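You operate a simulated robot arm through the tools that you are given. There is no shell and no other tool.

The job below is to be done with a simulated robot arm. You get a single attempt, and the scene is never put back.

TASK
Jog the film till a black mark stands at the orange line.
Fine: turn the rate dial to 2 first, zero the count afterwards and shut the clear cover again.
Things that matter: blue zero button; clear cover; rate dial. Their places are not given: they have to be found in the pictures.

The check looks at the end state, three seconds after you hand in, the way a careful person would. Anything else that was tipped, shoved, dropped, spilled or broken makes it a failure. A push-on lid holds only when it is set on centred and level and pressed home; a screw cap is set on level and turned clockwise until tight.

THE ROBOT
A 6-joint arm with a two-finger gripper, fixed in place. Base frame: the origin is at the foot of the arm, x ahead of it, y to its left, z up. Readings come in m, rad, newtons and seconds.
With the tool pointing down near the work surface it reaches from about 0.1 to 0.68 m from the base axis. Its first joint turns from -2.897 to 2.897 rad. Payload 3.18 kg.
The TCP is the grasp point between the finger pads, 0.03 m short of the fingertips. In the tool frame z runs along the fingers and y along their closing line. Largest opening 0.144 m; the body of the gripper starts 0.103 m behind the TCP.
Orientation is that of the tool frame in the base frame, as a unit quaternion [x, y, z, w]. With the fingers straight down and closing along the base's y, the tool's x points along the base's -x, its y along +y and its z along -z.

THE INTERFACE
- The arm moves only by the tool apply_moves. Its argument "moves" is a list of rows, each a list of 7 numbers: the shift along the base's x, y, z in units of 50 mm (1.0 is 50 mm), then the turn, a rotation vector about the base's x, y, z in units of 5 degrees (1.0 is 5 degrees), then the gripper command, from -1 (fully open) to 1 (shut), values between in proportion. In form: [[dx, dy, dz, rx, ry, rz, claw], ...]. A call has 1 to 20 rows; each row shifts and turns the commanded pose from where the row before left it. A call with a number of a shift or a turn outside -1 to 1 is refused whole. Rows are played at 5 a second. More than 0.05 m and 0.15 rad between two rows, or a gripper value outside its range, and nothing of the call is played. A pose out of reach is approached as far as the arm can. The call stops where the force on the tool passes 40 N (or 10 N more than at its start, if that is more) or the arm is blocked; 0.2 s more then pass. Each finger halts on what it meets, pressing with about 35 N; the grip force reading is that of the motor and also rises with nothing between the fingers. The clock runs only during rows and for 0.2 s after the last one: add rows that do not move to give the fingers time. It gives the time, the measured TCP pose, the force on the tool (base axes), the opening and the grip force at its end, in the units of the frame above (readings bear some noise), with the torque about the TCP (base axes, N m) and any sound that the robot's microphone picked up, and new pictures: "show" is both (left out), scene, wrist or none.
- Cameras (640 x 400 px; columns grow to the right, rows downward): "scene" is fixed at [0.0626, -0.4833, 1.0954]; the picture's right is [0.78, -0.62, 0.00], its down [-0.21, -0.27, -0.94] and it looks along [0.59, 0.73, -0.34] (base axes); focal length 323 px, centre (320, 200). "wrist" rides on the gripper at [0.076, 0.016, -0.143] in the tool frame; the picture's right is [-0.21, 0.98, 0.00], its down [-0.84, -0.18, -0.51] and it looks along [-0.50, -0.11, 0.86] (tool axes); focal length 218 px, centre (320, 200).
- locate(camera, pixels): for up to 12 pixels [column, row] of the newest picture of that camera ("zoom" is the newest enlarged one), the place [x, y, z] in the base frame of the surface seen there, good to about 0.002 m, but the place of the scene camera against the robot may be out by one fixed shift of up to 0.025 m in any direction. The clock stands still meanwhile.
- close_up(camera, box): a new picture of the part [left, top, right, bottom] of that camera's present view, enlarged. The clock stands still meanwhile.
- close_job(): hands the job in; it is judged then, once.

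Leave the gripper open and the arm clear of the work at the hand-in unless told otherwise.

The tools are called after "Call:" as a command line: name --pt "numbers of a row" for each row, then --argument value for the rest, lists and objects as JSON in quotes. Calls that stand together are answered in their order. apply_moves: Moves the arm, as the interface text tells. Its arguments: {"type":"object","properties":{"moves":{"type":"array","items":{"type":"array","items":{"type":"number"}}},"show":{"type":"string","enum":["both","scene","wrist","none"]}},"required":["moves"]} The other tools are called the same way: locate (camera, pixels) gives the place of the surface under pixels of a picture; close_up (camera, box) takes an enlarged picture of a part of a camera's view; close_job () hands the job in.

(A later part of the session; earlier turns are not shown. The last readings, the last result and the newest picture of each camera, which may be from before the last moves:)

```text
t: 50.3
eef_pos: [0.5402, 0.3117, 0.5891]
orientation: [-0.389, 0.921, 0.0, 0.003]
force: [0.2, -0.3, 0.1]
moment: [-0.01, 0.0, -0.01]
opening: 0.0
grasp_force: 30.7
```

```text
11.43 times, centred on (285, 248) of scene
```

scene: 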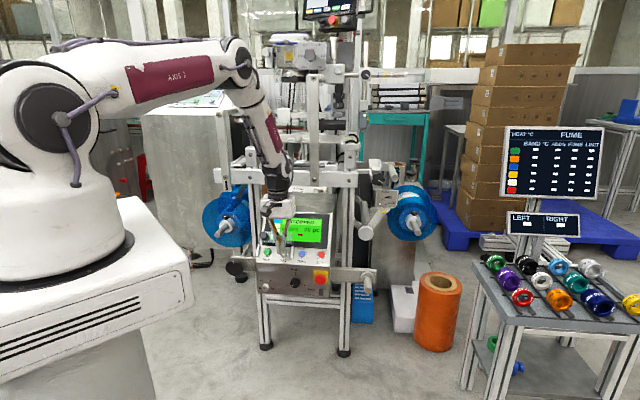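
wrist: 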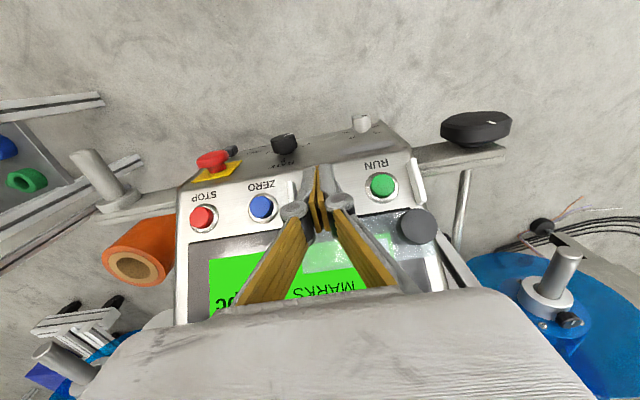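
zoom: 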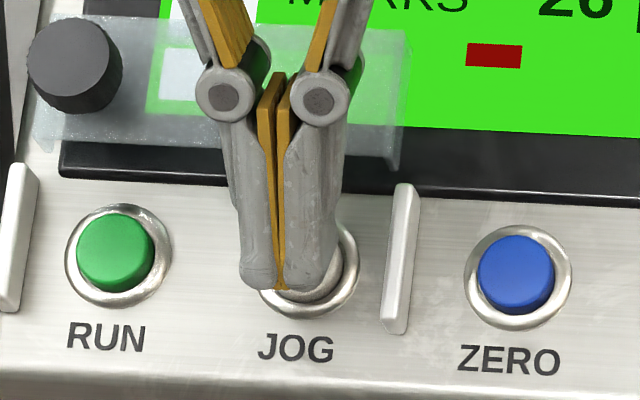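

Tip edge is ~3 mm above JOG. Try a short press: 3 mm to contact + 3 mm, then back off 6 mm in the same call.

Call:
apply_moves --pt "0.058 0.002 -0.0424 0 0 0 1" --pt "0.03 0.03 -0.0424 0 0 0 1" --pt "-0.06 -0.06 0.0849 0 0 0 1" --show "none"

Call:
close_up --camera "scene" --box '[270, 128, 310, 150]'

Call:
close_up --camera "scene" --box '[265, 210, 335, 265]'

```text
t: 51.1
eef_pos: [0.5411, 0.3095, 0.5891]
orientation: [-0.389, 0.921, 0.001, 0.003]
force: [0.2, 0.1, 0.1]
moment: [0.0, 0.0, -0.02]
opening: 0.0002
grasp_force: 29.9
```

```text
16.00 times, centred on (290, 139) of scene
```

zoom: 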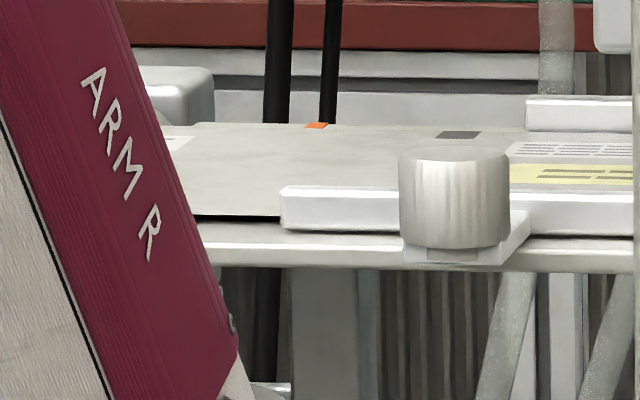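

```text
7.27 times, centred on (300, 238) of scene
```

zoom: 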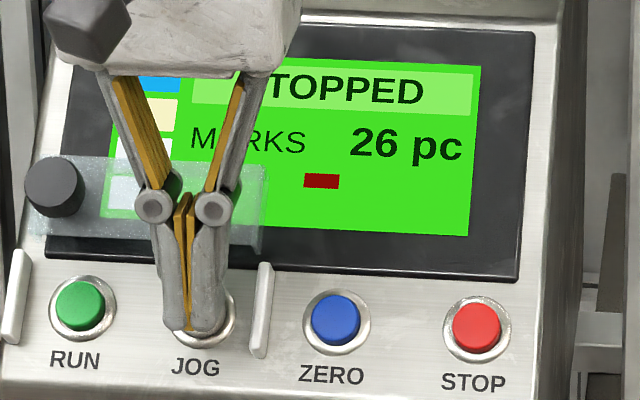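

No motion yet. Press in and stop there to read the force.

Call:
apply_moves --pt "0.03 0.03 -0.0424 0 0 0 1" --pt "0.03 0.03 -0.0424 0 0 0 1" --show "none"

```text
t: 51.7
eef_pos: [0.5425, 0.3132, 0.5854]
orientation: [-0.388, 0.922, 0.0, 0.002]
force: [-0.3, -0.5, -0.2]
moment: [0.01, 0.01, 0.0]
opening: 0.0
grasp_force: 30.4
```

No contact yet; continue 2 mm steps.

Call:
apply_moves --pt "0.02 0.02 -0.0283 0 0 0 1" --show "none"

```text
t: 52.1
eef_pos: [0.5439, 0.3143, 0.5831]
orientation: [-0.388, 0.922, 0.0, 0.004]
force: [0.3, -0.5, -0.1]
moment: [-0.04, -0.03, 0.01]
opening: 0.0
grasp_force: 31.5
```

Call:
apply_moves --pt "0.02 0.02 -0.0283 0 0 0 1" --show "none"

Call:
close_up --camera "scene" --box '[265, 230, 305, 265]'

```text
t: 52.5
eef_pos: [0.5469, 0.3143, 0.5818]
orientation: [-0.389, 0.921, 0.001, 0.004]
force: [-0.8, -0.7, 0.3]
moment: [-0.01, 0.03, 0.04]
opening: 0.0059
grasp_force: 30.6
```

```text
11.43 times, centred on (285, 248) of scene
```

zoom: 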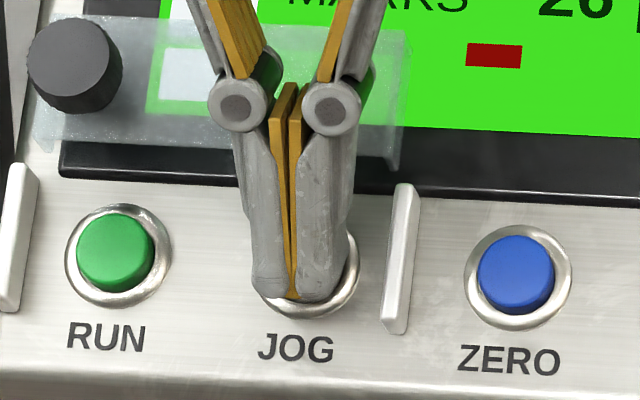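

The fingers read 5.9 mm open – something touched. Check film and screen.

Call:
close_up --camera "scene" --box '[270, 128, 310, 150]'

Call:
close_up --camera "scene" --box '[265, 210, 335, 265]'

```text
16.00 times, centred on (290, 139) of scene
```

zoom: 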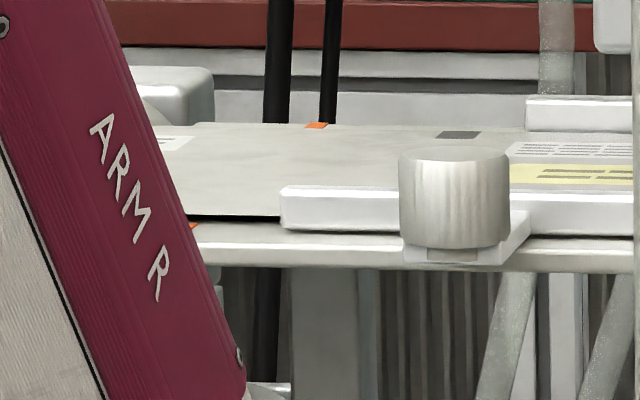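

```text
7.27 times, centred on (300, 238) of scene
```

zoom: 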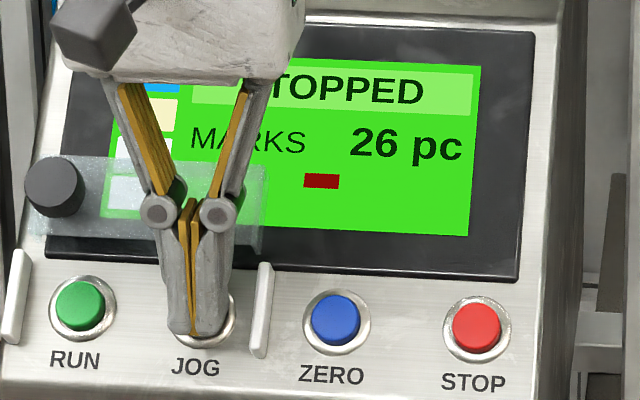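

Nothing moved yet. Look with the wrist camera at the tip/button contact.

Call:
apply_moves --pt "0 0 0 0 0 0 1" --show "wrist"

Call:
close_up --camera "wrist" --box '[250, 130, 410, 250]'

```text
t: 52.9
eef_pos: [0.5456, 0.3153, 0.5822]
orientation: [-0.389, 0.921, 0.001, 0.004]
force: [-1.0, -0.5, -0.5]
moment: [-0.04, 0.0, -0.02]
opening: 0.0059
grasp_force: 30.3
```

wrist: 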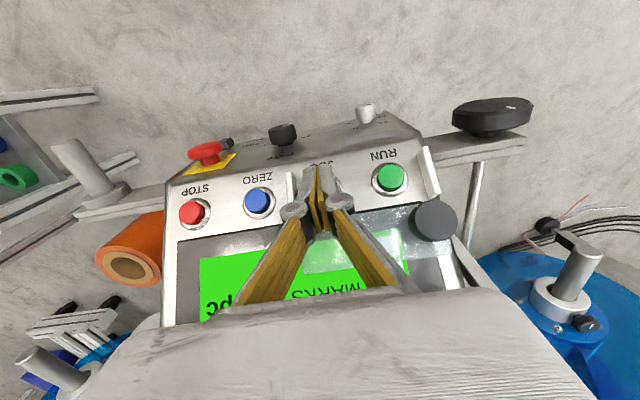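

```text
3.33 times, centred on (330, 190) of wrist
```

zoom: 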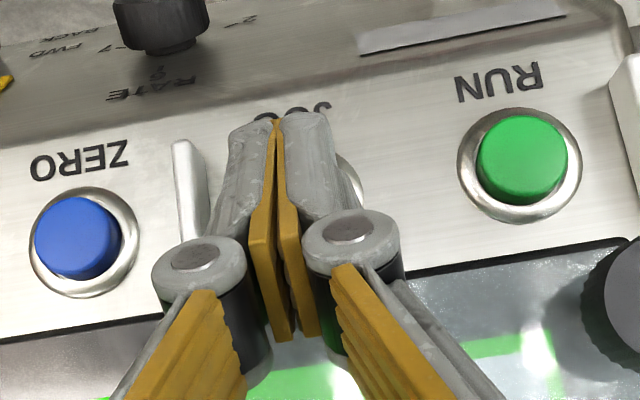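

The finger knuckles are too near the raised cover plate with a vertical tool. Better: come from the front with the tool pitched (about 35° below horizontal), as with the dial. Retreat along −u, then lower for the re-tilt.

Call:
apply_moves --pt "-0.598 -0.598 0 0 0 0 1" --pt "-0.598 -0.598 0 0 0 0 1" --pt "-0.598 -0.598 0 0 0 0 1" --pt "-0.598 -0.598 0 0 0 0 1" --pt "0.28 -0.28 -0.8 0 0 0 1" --pt "0.28 -0.28 -0.8 0 0 0 1" --show "both"

```text
t: 54.3
eef_pos: [0.4544, 0.1675, 0.4998]
orientation: [-0.388, 0.922, 0.001, 0.004]
force: [0.7, 0.7, -0.3]
moment: [0.0, 0.03, 0.02]
opening: 0.0
grasp_force: 31.5
```

scene: 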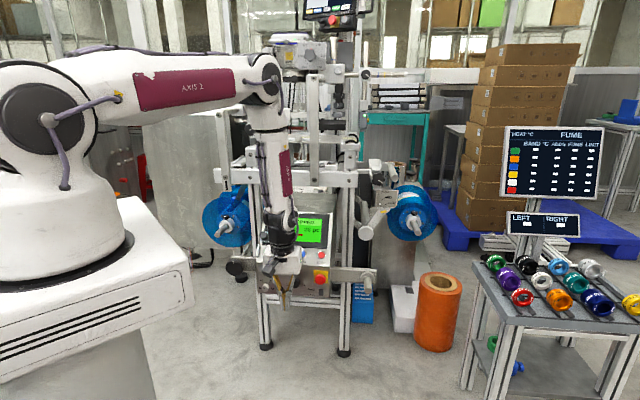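
wrist: 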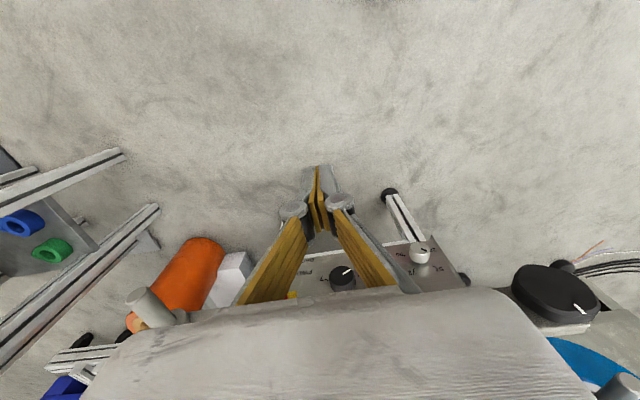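

Tilt 55° outward (tool then 35° below horizontal).

Call:
apply_moves --pt "0 0 0 0.7071 -0.7071 0 1" --pt "0 0 0 0.7071 -0.7071 0 1" --pt "0 0 0 0.7071 -0.7071 0 1" --pt "0 0 0 0.7071 -0.7071 0 1" --pt "0 0 0 0.7071 -0.7071 0 1" --pt "0 0 0 0.7071 -0.7071 0 1" --pt "0 0 0 0.7071 -0.7071 0 1" --pt "0 0 0 0.7071 -0.7071 0 1" --pt "0 0 0 0.7071 -0.7071 0 1" --pt "0 0 0 0.7071 -0.7071 0 1" --pt "0 0 0 0.7071 -0.7071 0 1" --show "both"

```text
t: 56.7
eef_pos: [0.4554, 0.167, 0.5022]
orientation: [-0.343, 0.815, 0.176, 0.432]
force: [0.6, 0.8, -0.5]
moment: [-0.01, -0.01, 0.01]
opening: 0.0
grasp_force: 31.0
out of reach, approached as far as the arm can: row 1
```

scene: 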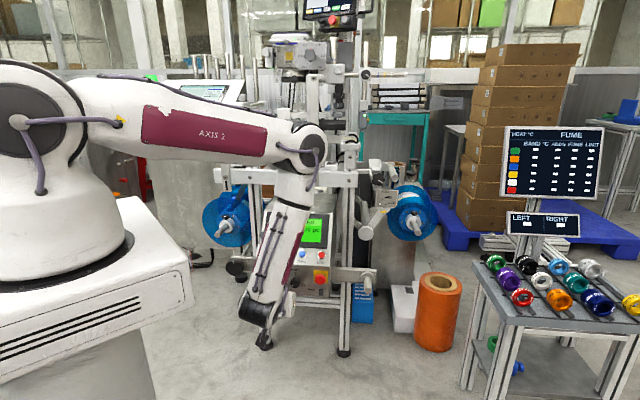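
wrist: 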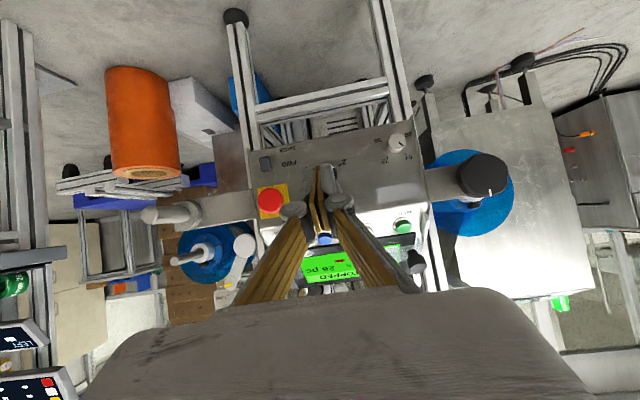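

Tool is 34° below horizontal, facing the panel. Move to a hover point ~15 mm off JOG along its normal.

Call:
apply_moves --pt "0.3595 0.6565 0.441 0 0 0 1" --pt "0.3595 0.6565 0.441 0 0 0 1" --pt "0.3595 0.6565 0.441 0 0 0 1" --pt "0.3595 0.6565 0.441 0 0 0 1" --show "both"

Call:
close_up --camera "scene" --box '[250, 215, 330, 275]'

Call:
close_up --camera "scene" --box '[270, 128, 310, 150]'

```text
t: 57.7
eef_pos: [0.5253, 0.2978, 0.5901]
orientation: [-0.343, 0.816, 0.175, 0.43]
force: [-0.1, 0.0, -0.3]
moment: [-0.04, -0.04, 0.01]
opening: 0.0
grasp_force: 30.7
```

scene: 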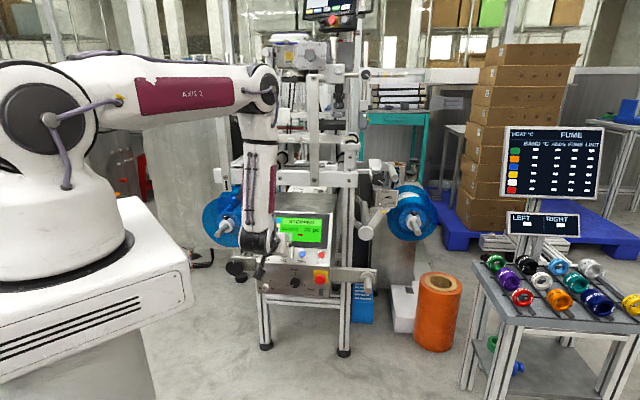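
wrist: 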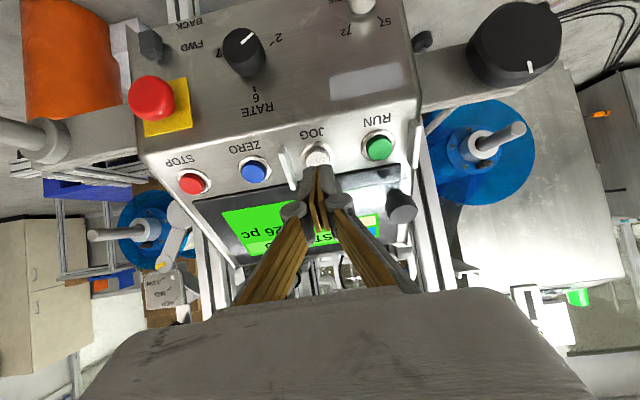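

```text
6.67 times, centred on (290, 245) of scene
```

zoom: 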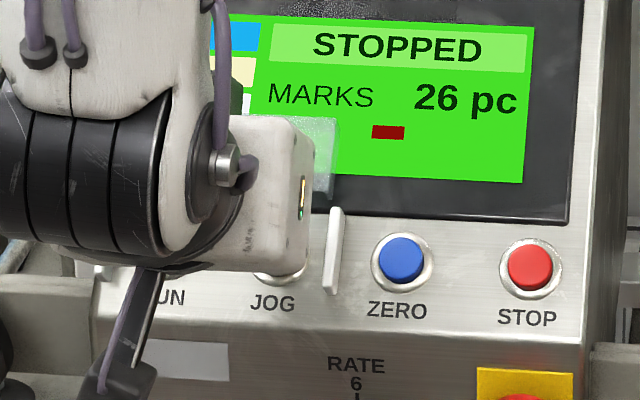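

```text
16.00 times, centred on (290, 139) of scene
```

zoom: 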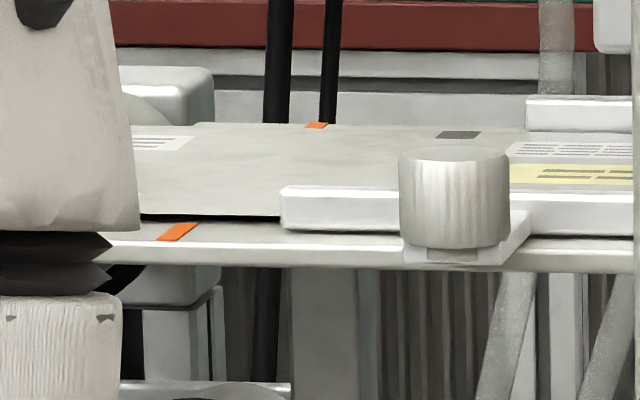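

From this pose both ticks, the mark and the screen are visible. In the wrist view the tips are right at JOG. Approach 10 mm along the normal.

Call:
apply_moves --pt "0.05 0.05 -0.0707 0 0 0 1" --pt "0.05 0.05 -0.0707 0 0 0 1" --show "wrist"

Call:
close_up --camera "wrist" --box '[260, 110, 380, 220]'

```text
t: 58.3
eef_pos: [0.5316, 0.3034, 0.5812]
orientation: [-0.343, 0.816, 0.176, 0.431]
force: [0.1, 0.0, 0.7]
moment: [0.02, 0.05, 0.01]
opening: 0.0
grasp_force: 30.7
```

wrist: 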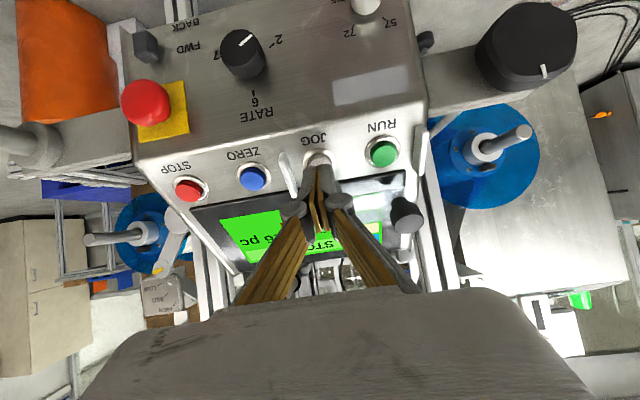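

```text
3.64 times, centred on (320, 165) of wrist
```

zoom: 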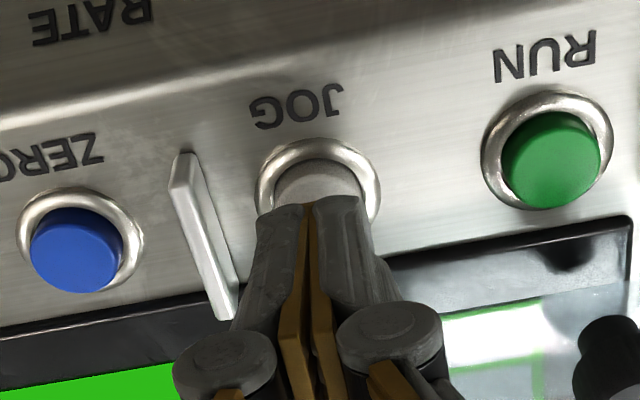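

Tip is centred over JOG. Press in 2 mm steps, reading force.

Call:
apply_moves --pt "0.018 0.022 -0.0283 0 0 0 1" --show "none"

```text
t: 58.7
eef_pos: [0.5327, 0.3034, 0.5795]
orientation: [-0.344, 0.815, 0.176, 0.431]
force: [-0.6, -0.7, -0.5]
moment: [-0.04, -0.05, 0.01]
opening: 0.0
grasp_force: 30.8
```

Call:
apply_moves --pt "0.018 0.022 -0.0283 0 0 0 1" --show "none"

```text
t: 59.1
eef_pos: [0.5335, 0.3048, 0.5794]
orientation: [-0.343, 0.816, 0.176, 0.431]
force: [0.0, 0.0, 0.5]
moment: [-0.01, 0.01, -0.01]
opening: 0.0
grasp_force: 30.9
```

Call:
apply_moves --pt "0.018 0.022 -0.0283 0 0 0 1" --show "none"

```text
t: 59.5
eef_pos: [0.5352, 0.3064, 0.5784]
orientation: [-0.344, 0.816, 0.175, 0.431]
force: [0.3, -0.4, -0.5]
moment: [-0.04, -0.03, -0.02]
opening: 0.0
grasp_force: 30.8
```

Call:
apply_moves --pt "0.02 0.02 -0.0283 0 0 0 1" --show "wrist"

Call:
close_up --camera "wrist" --box '[260, 110, 380, 220]'

Call:
close_up --camera "scene" --box '[270, 128, 310, 150]'

```text
t: 59.9
eef_pos: [0.5349, 0.3066, 0.5775]
orientation: [-0.343, 0.816, 0.175, 0.431]
force: [-0.2, 0.5, -0.6]
moment: [0.0, 0.01, -0.05]
opening: 0.0
grasp_force: 30.7
```

wrist: 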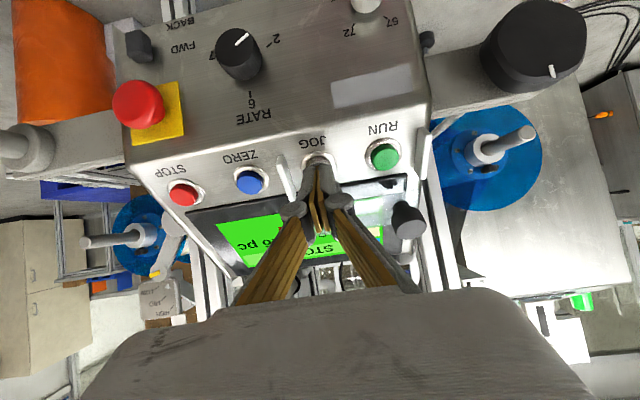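

```text
3.64 times, centred on (320, 165) of wrist
```

zoom: 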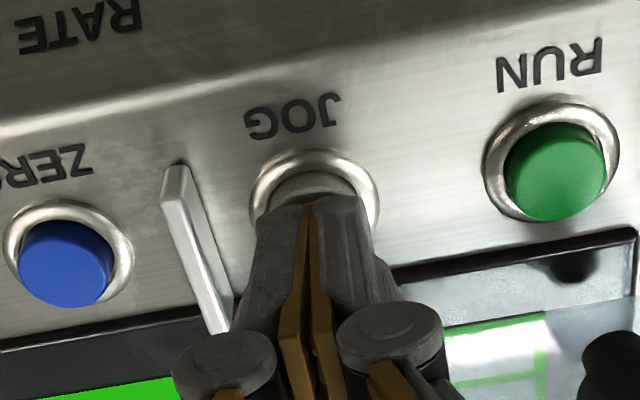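

```text
16.00 times, centred on (290, 139) of scene
```

zoom: 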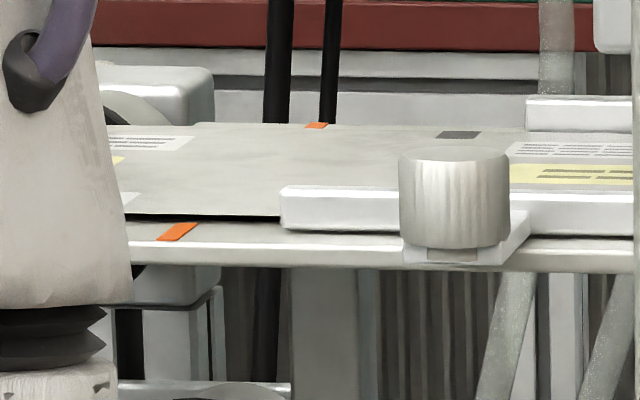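

Still no contact force; continue.

Call:
apply_moves --pt "0.02 0.02 -0.0283 0 0 0 1" --show "none"

```text
t: 60.3
eef_pos: [0.5372, 0.3072, 0.5763]
orientation: [-0.342, 0.816, 0.175, 0.431]
force: [-0.3, 0.2, 0.2]
moment: [0.01, 0.04, -0.05]
opening: 0.0002
grasp_force: 30.8
```

Call:
apply_moves --pt "0.02 0.02 -0.0283 0 0 0 1" --show "none"

```text
t: 60.7
eef_pos: [0.5387, 0.3108, 0.5739]
orientation: [-0.342, 0.816, 0.175, 0.432]
force: [-0.7, -1.0, 0.3]
moment: [-0.03, 0.02, 0.02]
opening: 0.006
grasp_force: 30.6
```

Opening jumped to 6 mm again: this is the button contact. Check film and screen now.

Call:
close_up --camera "scene" --box '[270, 128, 310, 150]'

Call:
close_up --camera "scene" --box '[250, 215, 330, 275]'

Call:
apply_moves --pt "0 0 0 0 0 0 1" --show "wrist"

Call:
close_up --camera "wrist" --box '[260, 110, 380, 220]'

```text
16.00 times, centred on (290, 139) of scene
```

zoom: 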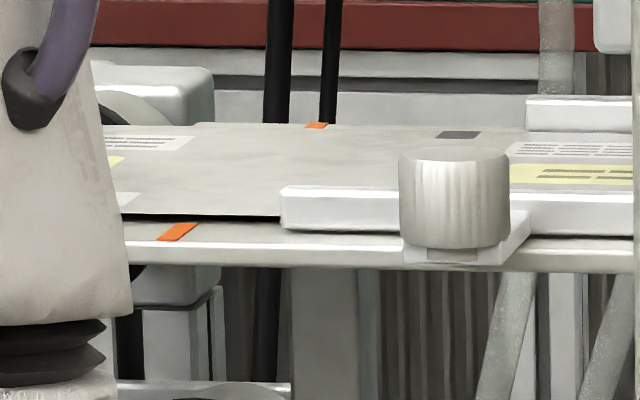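

```text
6.67 times, centred on (290, 245) of scene
```

zoom: 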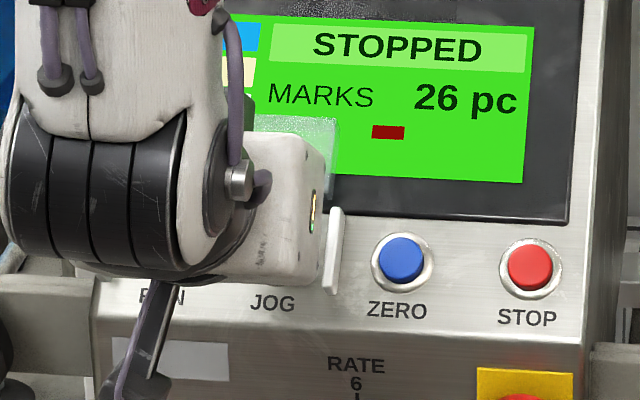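

```text
t: 61.1
eef_pos: [0.5388, 0.3101, 0.5757]
orientation: [-0.343, 0.816, 0.176, 0.431]
force: [-0.8, -0.3, 0.5]
moment: [0.01, 0.02, -0.02]
opening: 0.0062
grasp_force: 31.4
```

wrist: 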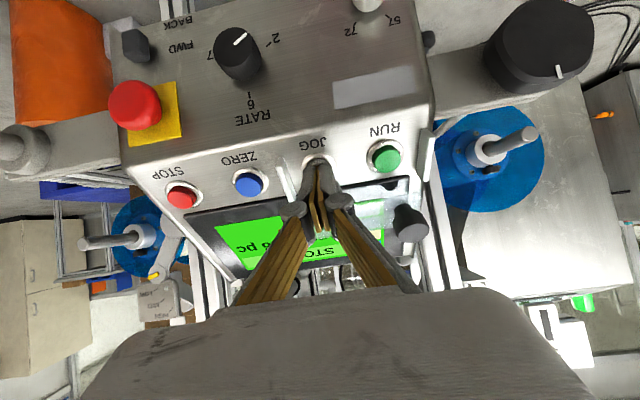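

```text
3.64 times, centred on (320, 165) of wrist
```

zoom: 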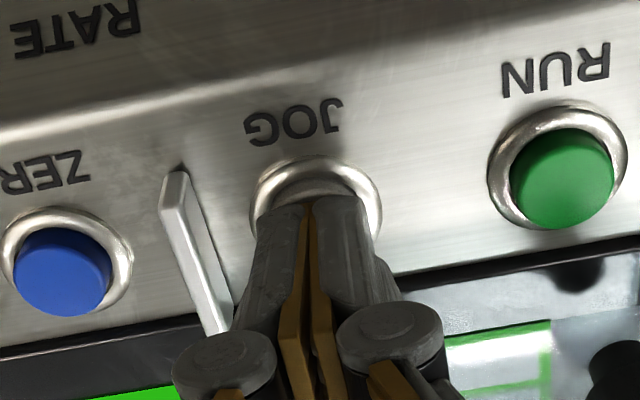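

Contact seems light. Press further 2 mm.

Call:
apply_moves --pt "0.02 0.02 -0.0283 0 0 0 1" --show "none"

Call:
close_up --camera "scene" --box '[270, 128, 310, 150]'

```text
t: 61.5
eef_pos: [0.5389, 0.3104, 0.5725]
orientation: [-0.344, 0.815, 0.176, 0.431]
force: [-0.8, -1.3, 1.0]
moment: [-0.03, -0.01, 0.0]
opening: 0.0061
grasp_force: 30.6
heard: click
```

```text
16.00 times, centred on (290, 139) of scene
```

zoom: 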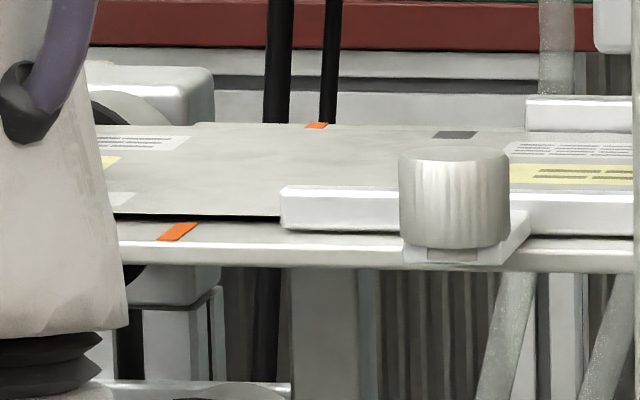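

"Click" — JOG is pressed and the film started moving left (mark 458→455), the right direction. Hold for a short time and measure speed.

Call:
apply_moves --pt "0 0 0 0 0 0 1" --pt "0 0 0 0 0 0 1" --pt "0 0 0 0 0 0 1" --pt "0 0 0 0 0 0 1" --show "none"

Call:
close_up --camera "scene" --box '[270, 128, 310, 150]'

Call:
close_up --camera "scene" --box '[250, 215, 330, 275]'

```text
t: 62.5
eef_pos: [0.5386, 0.3109, 0.5728]
orientation: [-0.344, 0.815, 0.176, 0.431]
force: [-0.2, -0.5, 2.2]
moment: [-0.01, -0.01, 0.02]
opening: 0.0062
grasp_force: 30.6
```

```text
16.00 times, centred on (290, 139) of scene
```

zoom: 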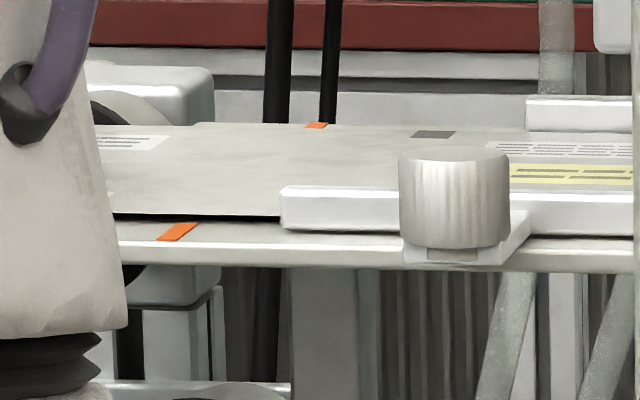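

```text
6.67 times, centred on (290, 245) of scene
```

zoom: 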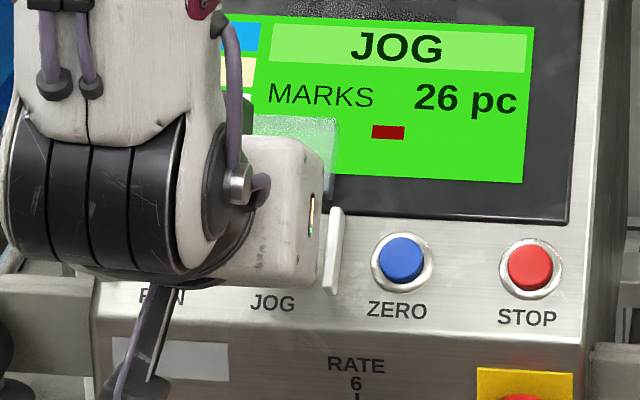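

Screen shows "JOG"; mark moved 455→434 in 1.0 s (≈21 zoom px/s). About 130 px to go; hold 20 more rows (4.2 s → ~88 px).

Call:
apply_moves --pt "0 0 0 0 0 0 1" --pt "0 0 0 0 0 0 1" --pt "0 0 0 0 0 0 1" --pt "0 0 0 0 0 0 1" --pt "0 0 0 0 0 0 1" --pt "0 0 0 0 0 0 1" --pt "0 0 0 0 0 0 1" --pt "0 0 0 0 0 0 1" --pt "0 0 0 0 0 0 1" --pt "0 0 0 0 0 0 1" --pt "0 0 0 0 0 0 1" --pt "0 0 0 0 0 0 1" --pt "0 0 0 0 0 0 1" --pt "0 0 0 0 0 0 1" --pt "0 0 0 0 0 0 1" --pt "0 0 0 0 0 0 1" --pt "0 0 0 0 0 0 1" --pt "0 0 0 0 0 0 1" --pt "0 0 0 0 0 0 1" --pt "0 0 0 0 0 0 1" --show "none"

Call:
close_up --camera "scene" --box '[270, 128, 310, 150]'

```text
t: 66.7
eef_pos: [0.5392, 0.3107, 0.5727]
orientation: [-0.344, 0.816, 0.176, 0.431]
force: [-1.1, -0.4, 0.6]
moment: [-0.02, 0.04, 0.01]
opening: 0.0059
grasp_force: 30.1
```

```text
16.00 times, centred on (290, 139) of scene
```

zoom: 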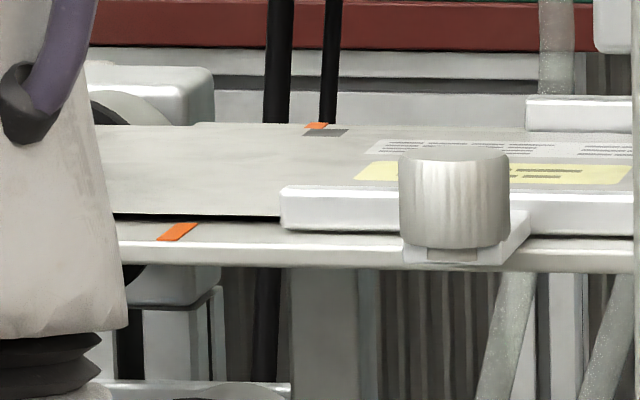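

Mark is now at ~(326,133); the orange line at that row is x≈307, so ~19 px (0.7 s) remains. A finer zoom for exact measuring.

Call:
close_up --camera "scene" --box '[278, 131, 298, 143]'

```text
16.00 times, centred on (288, 137) of scene
```

zoom: 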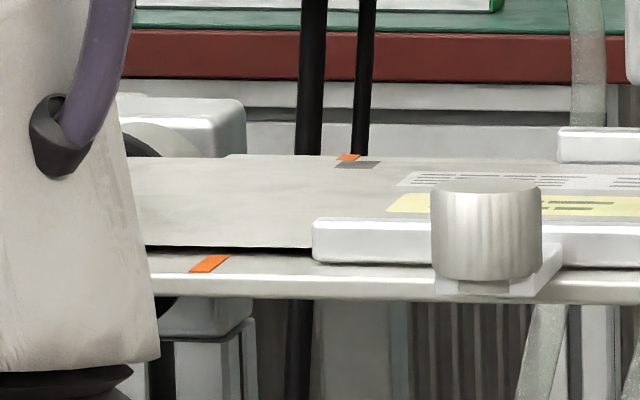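

~18 px to go. Hold 3 rows (0.6 s), then release by backing off 8 mm along the normal.

Call:
apply_moves --pt "0 0 0 0 0 0 1" --pt "0 0 0 0 0 0 1" --pt "0 0 0 0 0 0 1" --pt "-0.08 -0.08 0.113 0 0 0 1" --pt "-0.05 -0.05 0.0707 0 0 0 1" --show "none"

Call:
close_up --camera "scene" --box '[278, 131, 298, 143]'

Call:
close_up --camera "scene" --box '[250, 215, 330, 275]'

```text
t: 67.9
eef_pos: [0.5324, 0.3051, 0.583]
orientation: [-0.343, 0.815, 0.175, 0.432]
force: [1.2, -0.4, 0.3]
moment: [0.04, -0.01, 0.01]
opening: 0.0
grasp_force: 31.0
```

```text
16.00 times, centred on (288, 137) of scene
```

zoom: 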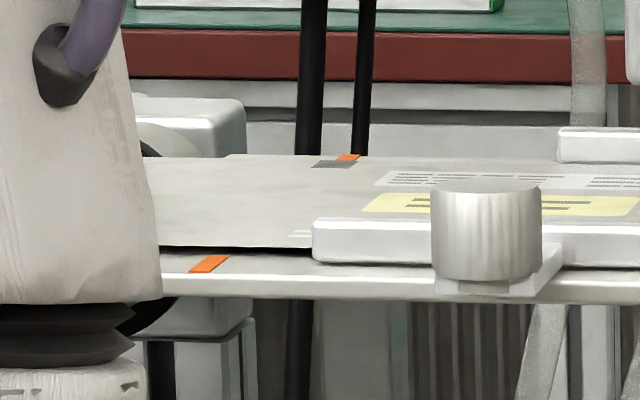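

```text
6.67 times, centred on (290, 245) of scene
```

zoom: 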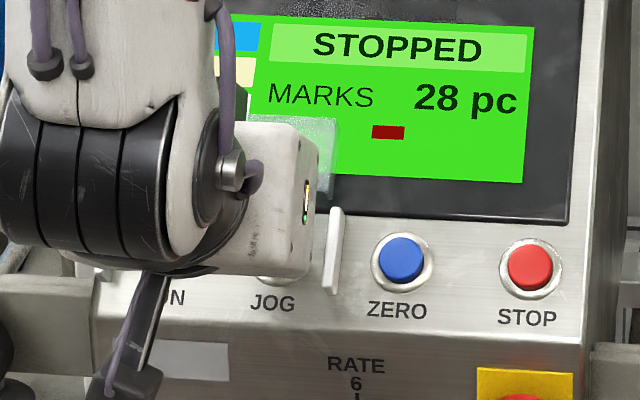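

JOG released, screen "STOPPED", count 28. Mark centre now ≈ (335.5,164) vs orange line x≈339.7 at that row: about 4 zoom px (~1 mm) past. Verify with locate.

Call:
close_up --camera "scene" --box '[278, 131, 298, 143]'

Call:
locate --camera "zoom" --pixels '[[349, 157], [345, 158], [209, 263], [198, 270], [220, 257], [335, 164], [318, 164], [352, 164], [330, 166], [340, 162], [400, 180], [250, 200]]'

```text
16.00 times, centred on (288, 137) of scene
```

zoom: 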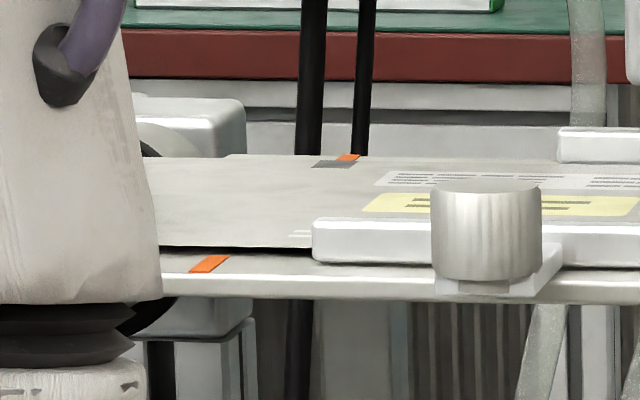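

```text
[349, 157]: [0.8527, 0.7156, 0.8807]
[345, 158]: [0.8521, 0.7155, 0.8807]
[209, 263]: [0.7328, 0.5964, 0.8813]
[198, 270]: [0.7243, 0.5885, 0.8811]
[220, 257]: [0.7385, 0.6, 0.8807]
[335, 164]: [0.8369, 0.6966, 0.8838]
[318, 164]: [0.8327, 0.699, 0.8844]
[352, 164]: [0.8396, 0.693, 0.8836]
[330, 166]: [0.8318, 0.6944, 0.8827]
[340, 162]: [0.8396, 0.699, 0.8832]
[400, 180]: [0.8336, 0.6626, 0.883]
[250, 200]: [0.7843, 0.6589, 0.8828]
```

The film lies ~2.5 mm above the ticks, so parallax matters: by locate the ticks are at r≈0.0967 while the mark centre is r≈0.099 – about 2.4 mm short. I sample more points to average out noise.

Call:
locate --camera "zoom" --pixels '[[322, 162], [327, 162], [332, 162], [338, 162], [344, 162], [350, 162], [319, 166], [325, 166], [331, 166], [337, 166], [343, 166], [349, 166]]'

Call:
locate --camera "zoom" --pixels '[[344, 156], [349, 156], [354, 156], [342, 158], [347, 158], [352, 158], [203, 262], [209, 262], [215, 262], [199, 268], [207, 265], [219, 258]]'

Call:
locate --camera "zoom" --pixels '[[337, 158], [340, 158], [343, 158], [346, 158], [349, 158], [352, 158], [355, 158], [358, 158], [361, 158], [340, 156], [360, 156], [364, 156]]'

```text
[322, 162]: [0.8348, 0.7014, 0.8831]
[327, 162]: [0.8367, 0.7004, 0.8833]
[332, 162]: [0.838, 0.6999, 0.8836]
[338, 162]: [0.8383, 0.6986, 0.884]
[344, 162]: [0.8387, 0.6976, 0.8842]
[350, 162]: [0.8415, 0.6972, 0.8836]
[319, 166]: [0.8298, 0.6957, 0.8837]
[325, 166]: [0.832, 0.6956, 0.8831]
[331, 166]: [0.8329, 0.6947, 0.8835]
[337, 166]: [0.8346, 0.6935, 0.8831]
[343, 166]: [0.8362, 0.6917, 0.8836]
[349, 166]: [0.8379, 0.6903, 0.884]
```

```text
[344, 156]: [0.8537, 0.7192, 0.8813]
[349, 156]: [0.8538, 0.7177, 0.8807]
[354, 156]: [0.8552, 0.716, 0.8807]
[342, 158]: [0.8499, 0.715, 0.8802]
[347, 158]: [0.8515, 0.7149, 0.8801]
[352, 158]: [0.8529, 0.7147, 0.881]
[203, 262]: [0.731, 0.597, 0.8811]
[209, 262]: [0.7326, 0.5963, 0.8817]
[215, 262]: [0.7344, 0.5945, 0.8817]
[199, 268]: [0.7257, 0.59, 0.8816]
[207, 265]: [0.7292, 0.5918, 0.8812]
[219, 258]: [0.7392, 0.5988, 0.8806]
```

```text
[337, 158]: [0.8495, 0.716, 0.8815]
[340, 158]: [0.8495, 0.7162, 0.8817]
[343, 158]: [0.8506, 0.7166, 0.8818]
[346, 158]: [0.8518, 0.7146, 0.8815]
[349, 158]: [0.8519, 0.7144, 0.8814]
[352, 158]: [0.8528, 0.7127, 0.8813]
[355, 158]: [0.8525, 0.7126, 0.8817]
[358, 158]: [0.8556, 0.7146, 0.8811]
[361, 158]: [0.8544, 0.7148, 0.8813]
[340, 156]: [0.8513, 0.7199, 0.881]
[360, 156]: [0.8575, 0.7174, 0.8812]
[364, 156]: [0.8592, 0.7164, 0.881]
```

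Averages: orange line r≈0.0971, mark centre r≈0.0990 → ~1.9 mm (≈7 zoom px, 0.27 s) still to go left. I do one brief tap: go to contact, press 2.2 mm for one row, release.

Call:
apply_moves --pt "0.055 0.055 -0.0778 0 0 0 1" --pt "0.055 0.055 -0.0778 0 0 0 1" --pt "0.022 0.022 -0.0311 0 0 0 1" --pt "-0.06 -0.06 0.0849 0 0 0 1" --pt "0 0 0 0 0 0 1" --show "none"

Call:
close_up --camera "scene" --box '[278, 131, 298, 143]'

```text
t: 69.1
eef_pos: [0.5348, 0.3082, 0.5787]
orientation: [-0.343, 0.816, 0.175, 0.431]
force: [0.4, -0.2, -0.8]
moment: [0.05, 0.03, 0.0]
opening: 0.0
grasp_force: 30.7
```

```text
16.00 times, centred on (288, 137) of scene
```

zoom: 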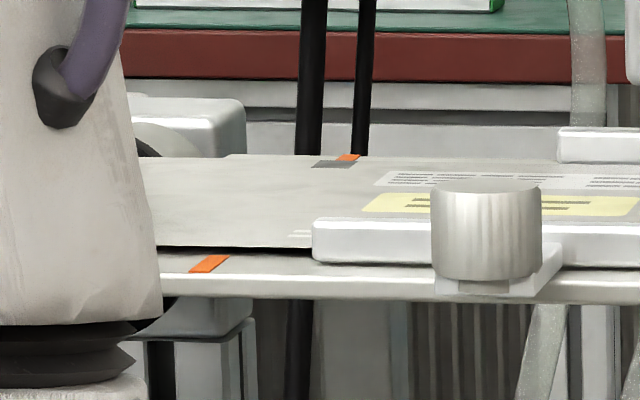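

No click that time. Tap a little deeper: contact at +4.3 mm, then +2.7 mm, then release.

Call:
apply_moves --pt "0.043 0.043 -0.0608 0 0 0 1" --pt "0.027 0.027 -0.0382 0 0 0 1" --pt "-0.06 -0.06 0.0849 0 0 0 1" --pt "0 0 0 0 0 0 1" --show "none"

Call:
close_up --camera "scene" --box '[278, 131, 298, 143]'

```text
t: 70.1
eef_pos: [0.5345, 0.3083, 0.5779]
orientation: [-0.343, 0.816, 0.175, 0.432]
force: [-0.1, 0.2, 0.4]
moment: [-0.02, 0.03, -0.02]
opening: 0.0
grasp_force: 30.4
heard: click
```

```text
16.00 times, centred on (288, 137) of scene
```

zoom: 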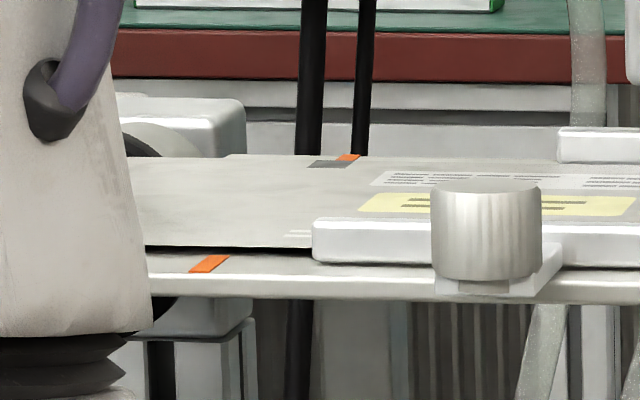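

Click and a ~4 px step. Re-measure the mark against the line.

Call:
locate --camera "zoom" --pixels '[[317, 162], [323, 162], [329, 162], [335, 162], [341, 162], [347, 162], [314, 166], [320, 166], [326, 166], [332, 166], [338, 166], [344, 166]]'

Call:
close_up --camera "scene" --box '[282, 131, 294, 139]'

```text
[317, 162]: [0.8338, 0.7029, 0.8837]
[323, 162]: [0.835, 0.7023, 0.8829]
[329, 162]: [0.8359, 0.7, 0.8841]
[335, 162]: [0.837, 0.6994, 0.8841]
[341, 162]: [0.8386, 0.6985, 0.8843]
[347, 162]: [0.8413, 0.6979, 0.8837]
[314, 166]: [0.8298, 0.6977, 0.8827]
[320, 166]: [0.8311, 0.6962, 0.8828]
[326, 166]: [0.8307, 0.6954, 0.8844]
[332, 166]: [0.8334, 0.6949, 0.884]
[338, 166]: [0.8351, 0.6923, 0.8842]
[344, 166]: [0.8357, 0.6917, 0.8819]
```

```text
16.00 times, centred on (288, 135) of scene
```

zoom: 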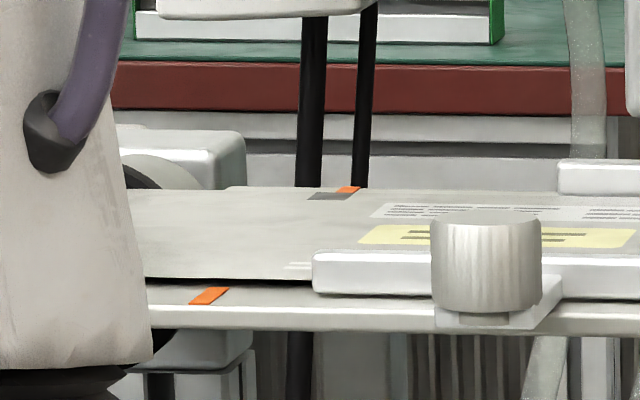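

Mark centre is now r≈0.0975 vs line 0.0971 (0.4–1 mm short). One more, slightly lighter tap to centre it.

Call:
apply_moves --pt "0.033 0.033 -0.0467 0 0 0 1" --pt "0.023 0.023 -0.0325 0 0 0 1" --pt "-0.06 -0.06 0.0849 0 0 0 1" --pt "0 0 0 0 0 0 1" --show "none"

Call:
close_up --camera "scene" --box '[278, 131, 298, 143]'

```text
t: 71.1
eef_pos: [0.5355, 0.3076, 0.5791]
orientation: [-0.343, 0.816, 0.176, 0.431]
force: [0.4, 0.2, 0.2]
moment: [0.02, 0.0, 0.02]
opening: 0.0
grasp_force: 31.1
```

```text
16.00 times, centred on (288, 137) of scene
```

zoom: 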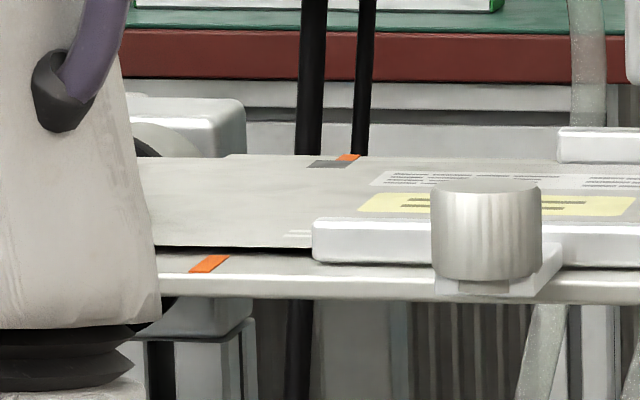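

No click. Slightly deeper.

Call:
apply_moves --pt "0.037 0.037 -0.0523 0 0 0 1" --pt "0.025 0.025 -0.0354 0 0 0 1" --pt "-0.06 -0.06 0.0849 0 0 0 1" --pt "0 0 0 0 0 0 1" --show "none"

Call:
close_up --camera "scene" --box '[278, 131, 298, 143]'

```text
t: 72.1
eef_pos: [0.5357, 0.3086, 0.578]
orientation: [-0.343, 0.816, 0.175, 0.432]
force: [-0.1, -0.2, 0.4]
moment: [0.01, -0.04, 0.0]
opening: 0.0001
grasp_force: 30.3
heard: click
```

```text
16.00 times, centred on (288, 137) of scene
```

zoom: 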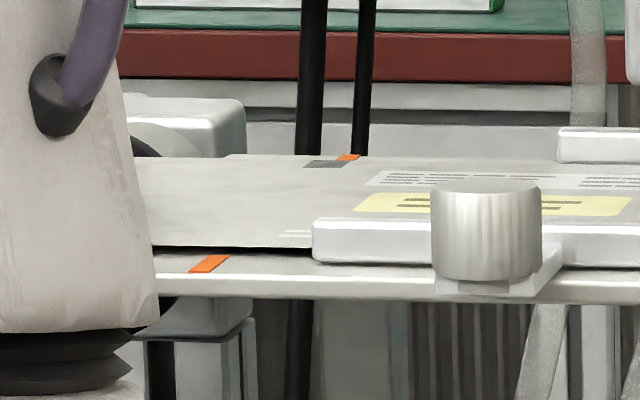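

Now mark centre ≈ (326.5,164). Re-sample to check against the line.

Call:
locate --camera "zoom" --pixels '[[313, 162], [318, 162], [323, 162], [334, 162], [339, 162], [344, 162], [309, 166], [314, 166], [319, 166], [329, 166], [334, 166], [339, 166]]'

Call:
locate --camera "zoom" --pixels '[[345, 157], [347, 157], [349, 157], [351, 157], [353, 157], [349, 156], [204, 264], [206, 264], [208, 264], [210, 264], [212, 264], [214, 264]]'

```text
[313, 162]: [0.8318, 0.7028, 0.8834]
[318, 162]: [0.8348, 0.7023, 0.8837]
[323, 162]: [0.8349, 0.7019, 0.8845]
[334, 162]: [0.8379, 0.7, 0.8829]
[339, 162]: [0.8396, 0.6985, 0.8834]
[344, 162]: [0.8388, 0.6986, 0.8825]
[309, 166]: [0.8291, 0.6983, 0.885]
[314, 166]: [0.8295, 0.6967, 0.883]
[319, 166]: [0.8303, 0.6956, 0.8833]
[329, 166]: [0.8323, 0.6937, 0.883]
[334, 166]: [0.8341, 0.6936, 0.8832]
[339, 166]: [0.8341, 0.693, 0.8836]
```

```text
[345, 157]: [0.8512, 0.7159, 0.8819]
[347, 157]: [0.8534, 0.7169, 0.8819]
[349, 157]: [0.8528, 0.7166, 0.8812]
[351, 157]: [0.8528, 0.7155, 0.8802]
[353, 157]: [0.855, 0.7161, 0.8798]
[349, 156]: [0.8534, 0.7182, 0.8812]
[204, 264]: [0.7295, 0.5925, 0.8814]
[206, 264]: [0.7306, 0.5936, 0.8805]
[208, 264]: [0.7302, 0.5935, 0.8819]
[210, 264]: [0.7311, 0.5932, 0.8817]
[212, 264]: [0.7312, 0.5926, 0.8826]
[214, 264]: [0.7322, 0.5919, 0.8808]
```

Mark is within ~1 mm of the orange line (mark 0.0962 vs line 0.0969) — good. Now ZERO: retract 25 mm along the normal and shift 61 mm right to be in front of the blue button.

Call:
apply_moves --pt "-0.0833 -0.0833 0.1179 0 0 0 1" --pt "-0.0833 -0.0833 0.1179 0 0 0 1" --pt "-0.0833 -0.0833 0.1179 0 0 0 1" --pt "0.431 -0.431 0 0 0 0 1" --pt "0.431 -0.431 0 0 0 0 1" --pt "0.1 0.1 -0.1414 0 0 0 1" --show "wrist"

Call:
close_up --camera "wrist" --box '[260, 110, 380, 220]'

```text
t: 73.5
eef_pos: [0.5684, 0.2555, 0.5849]
orientation: [-0.344, 0.815, 0.176, 0.431]
force: [0.4, -0.1, -0.4]
moment: [-0.02, 0.0, 0.01]
opening: 0.0
grasp_force: 30.6
```

wrist: 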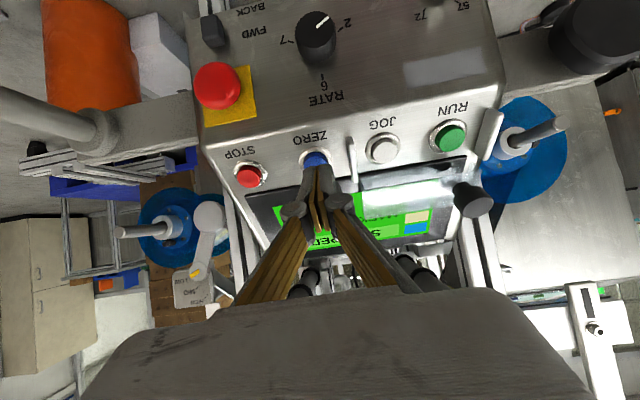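

```text
3.64 times, centred on (320, 165) of wrist
```

zoom: 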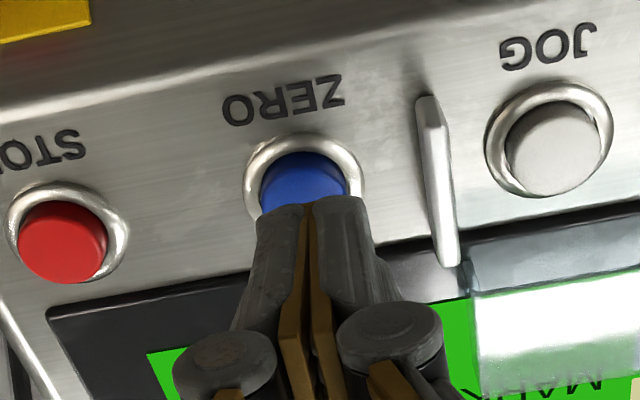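

Tip is right over ZERO. Press: advance, press past the click depth, then retract.

Call:
apply_moves --pt "0.08 0.08 -0.1131 0 0 0 1" --pt "0.08 0.08 -0.1131 0 0 0 1" --pt "0.025 0.025 -0.0354 0 0 0 1" --pt "0.03 0.03 -0.0424 0 0 0 1" --pt "0 0 0 0 0 0 1" --pt "-0.1 -0.1 0.1414 0 0 0 1" --pt "-0.1 -0.1 0.1414 0 0 0 1" --show "scene"

Call:
close_up --camera "scene" --box '[250, 215, 330, 275]'

```text
t: 75.1
eef_pos: [0.5722, 0.2586, 0.5865]
orientation: [-0.343, 0.816, 0.175, 0.431]
force: [0.1, -0.7, 0.7]
moment: [0.03, -0.01, 0.0]
opening: 0.0
grasp_force: 30.8
heard: click
```

scene: 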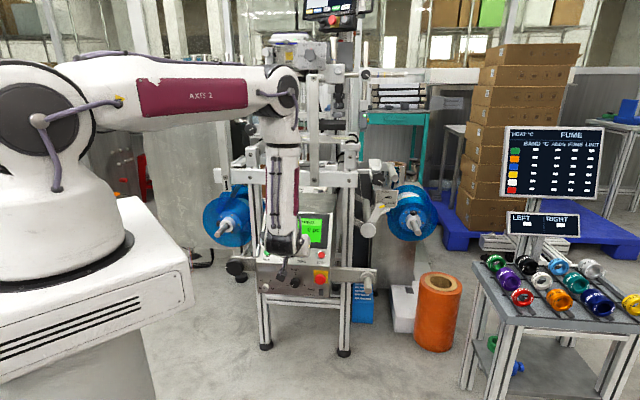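

```text
6.67 times, centred on (290, 245) of scene
```

zoom: 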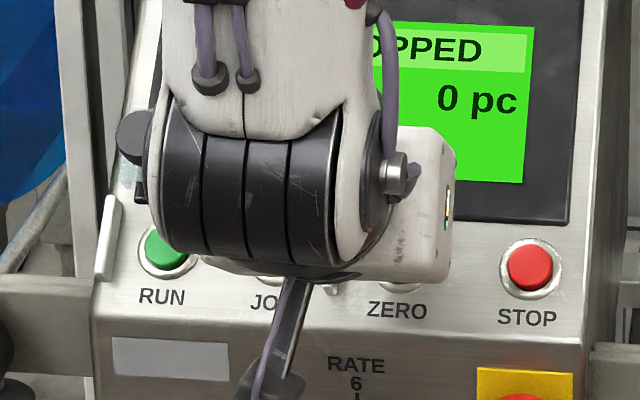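

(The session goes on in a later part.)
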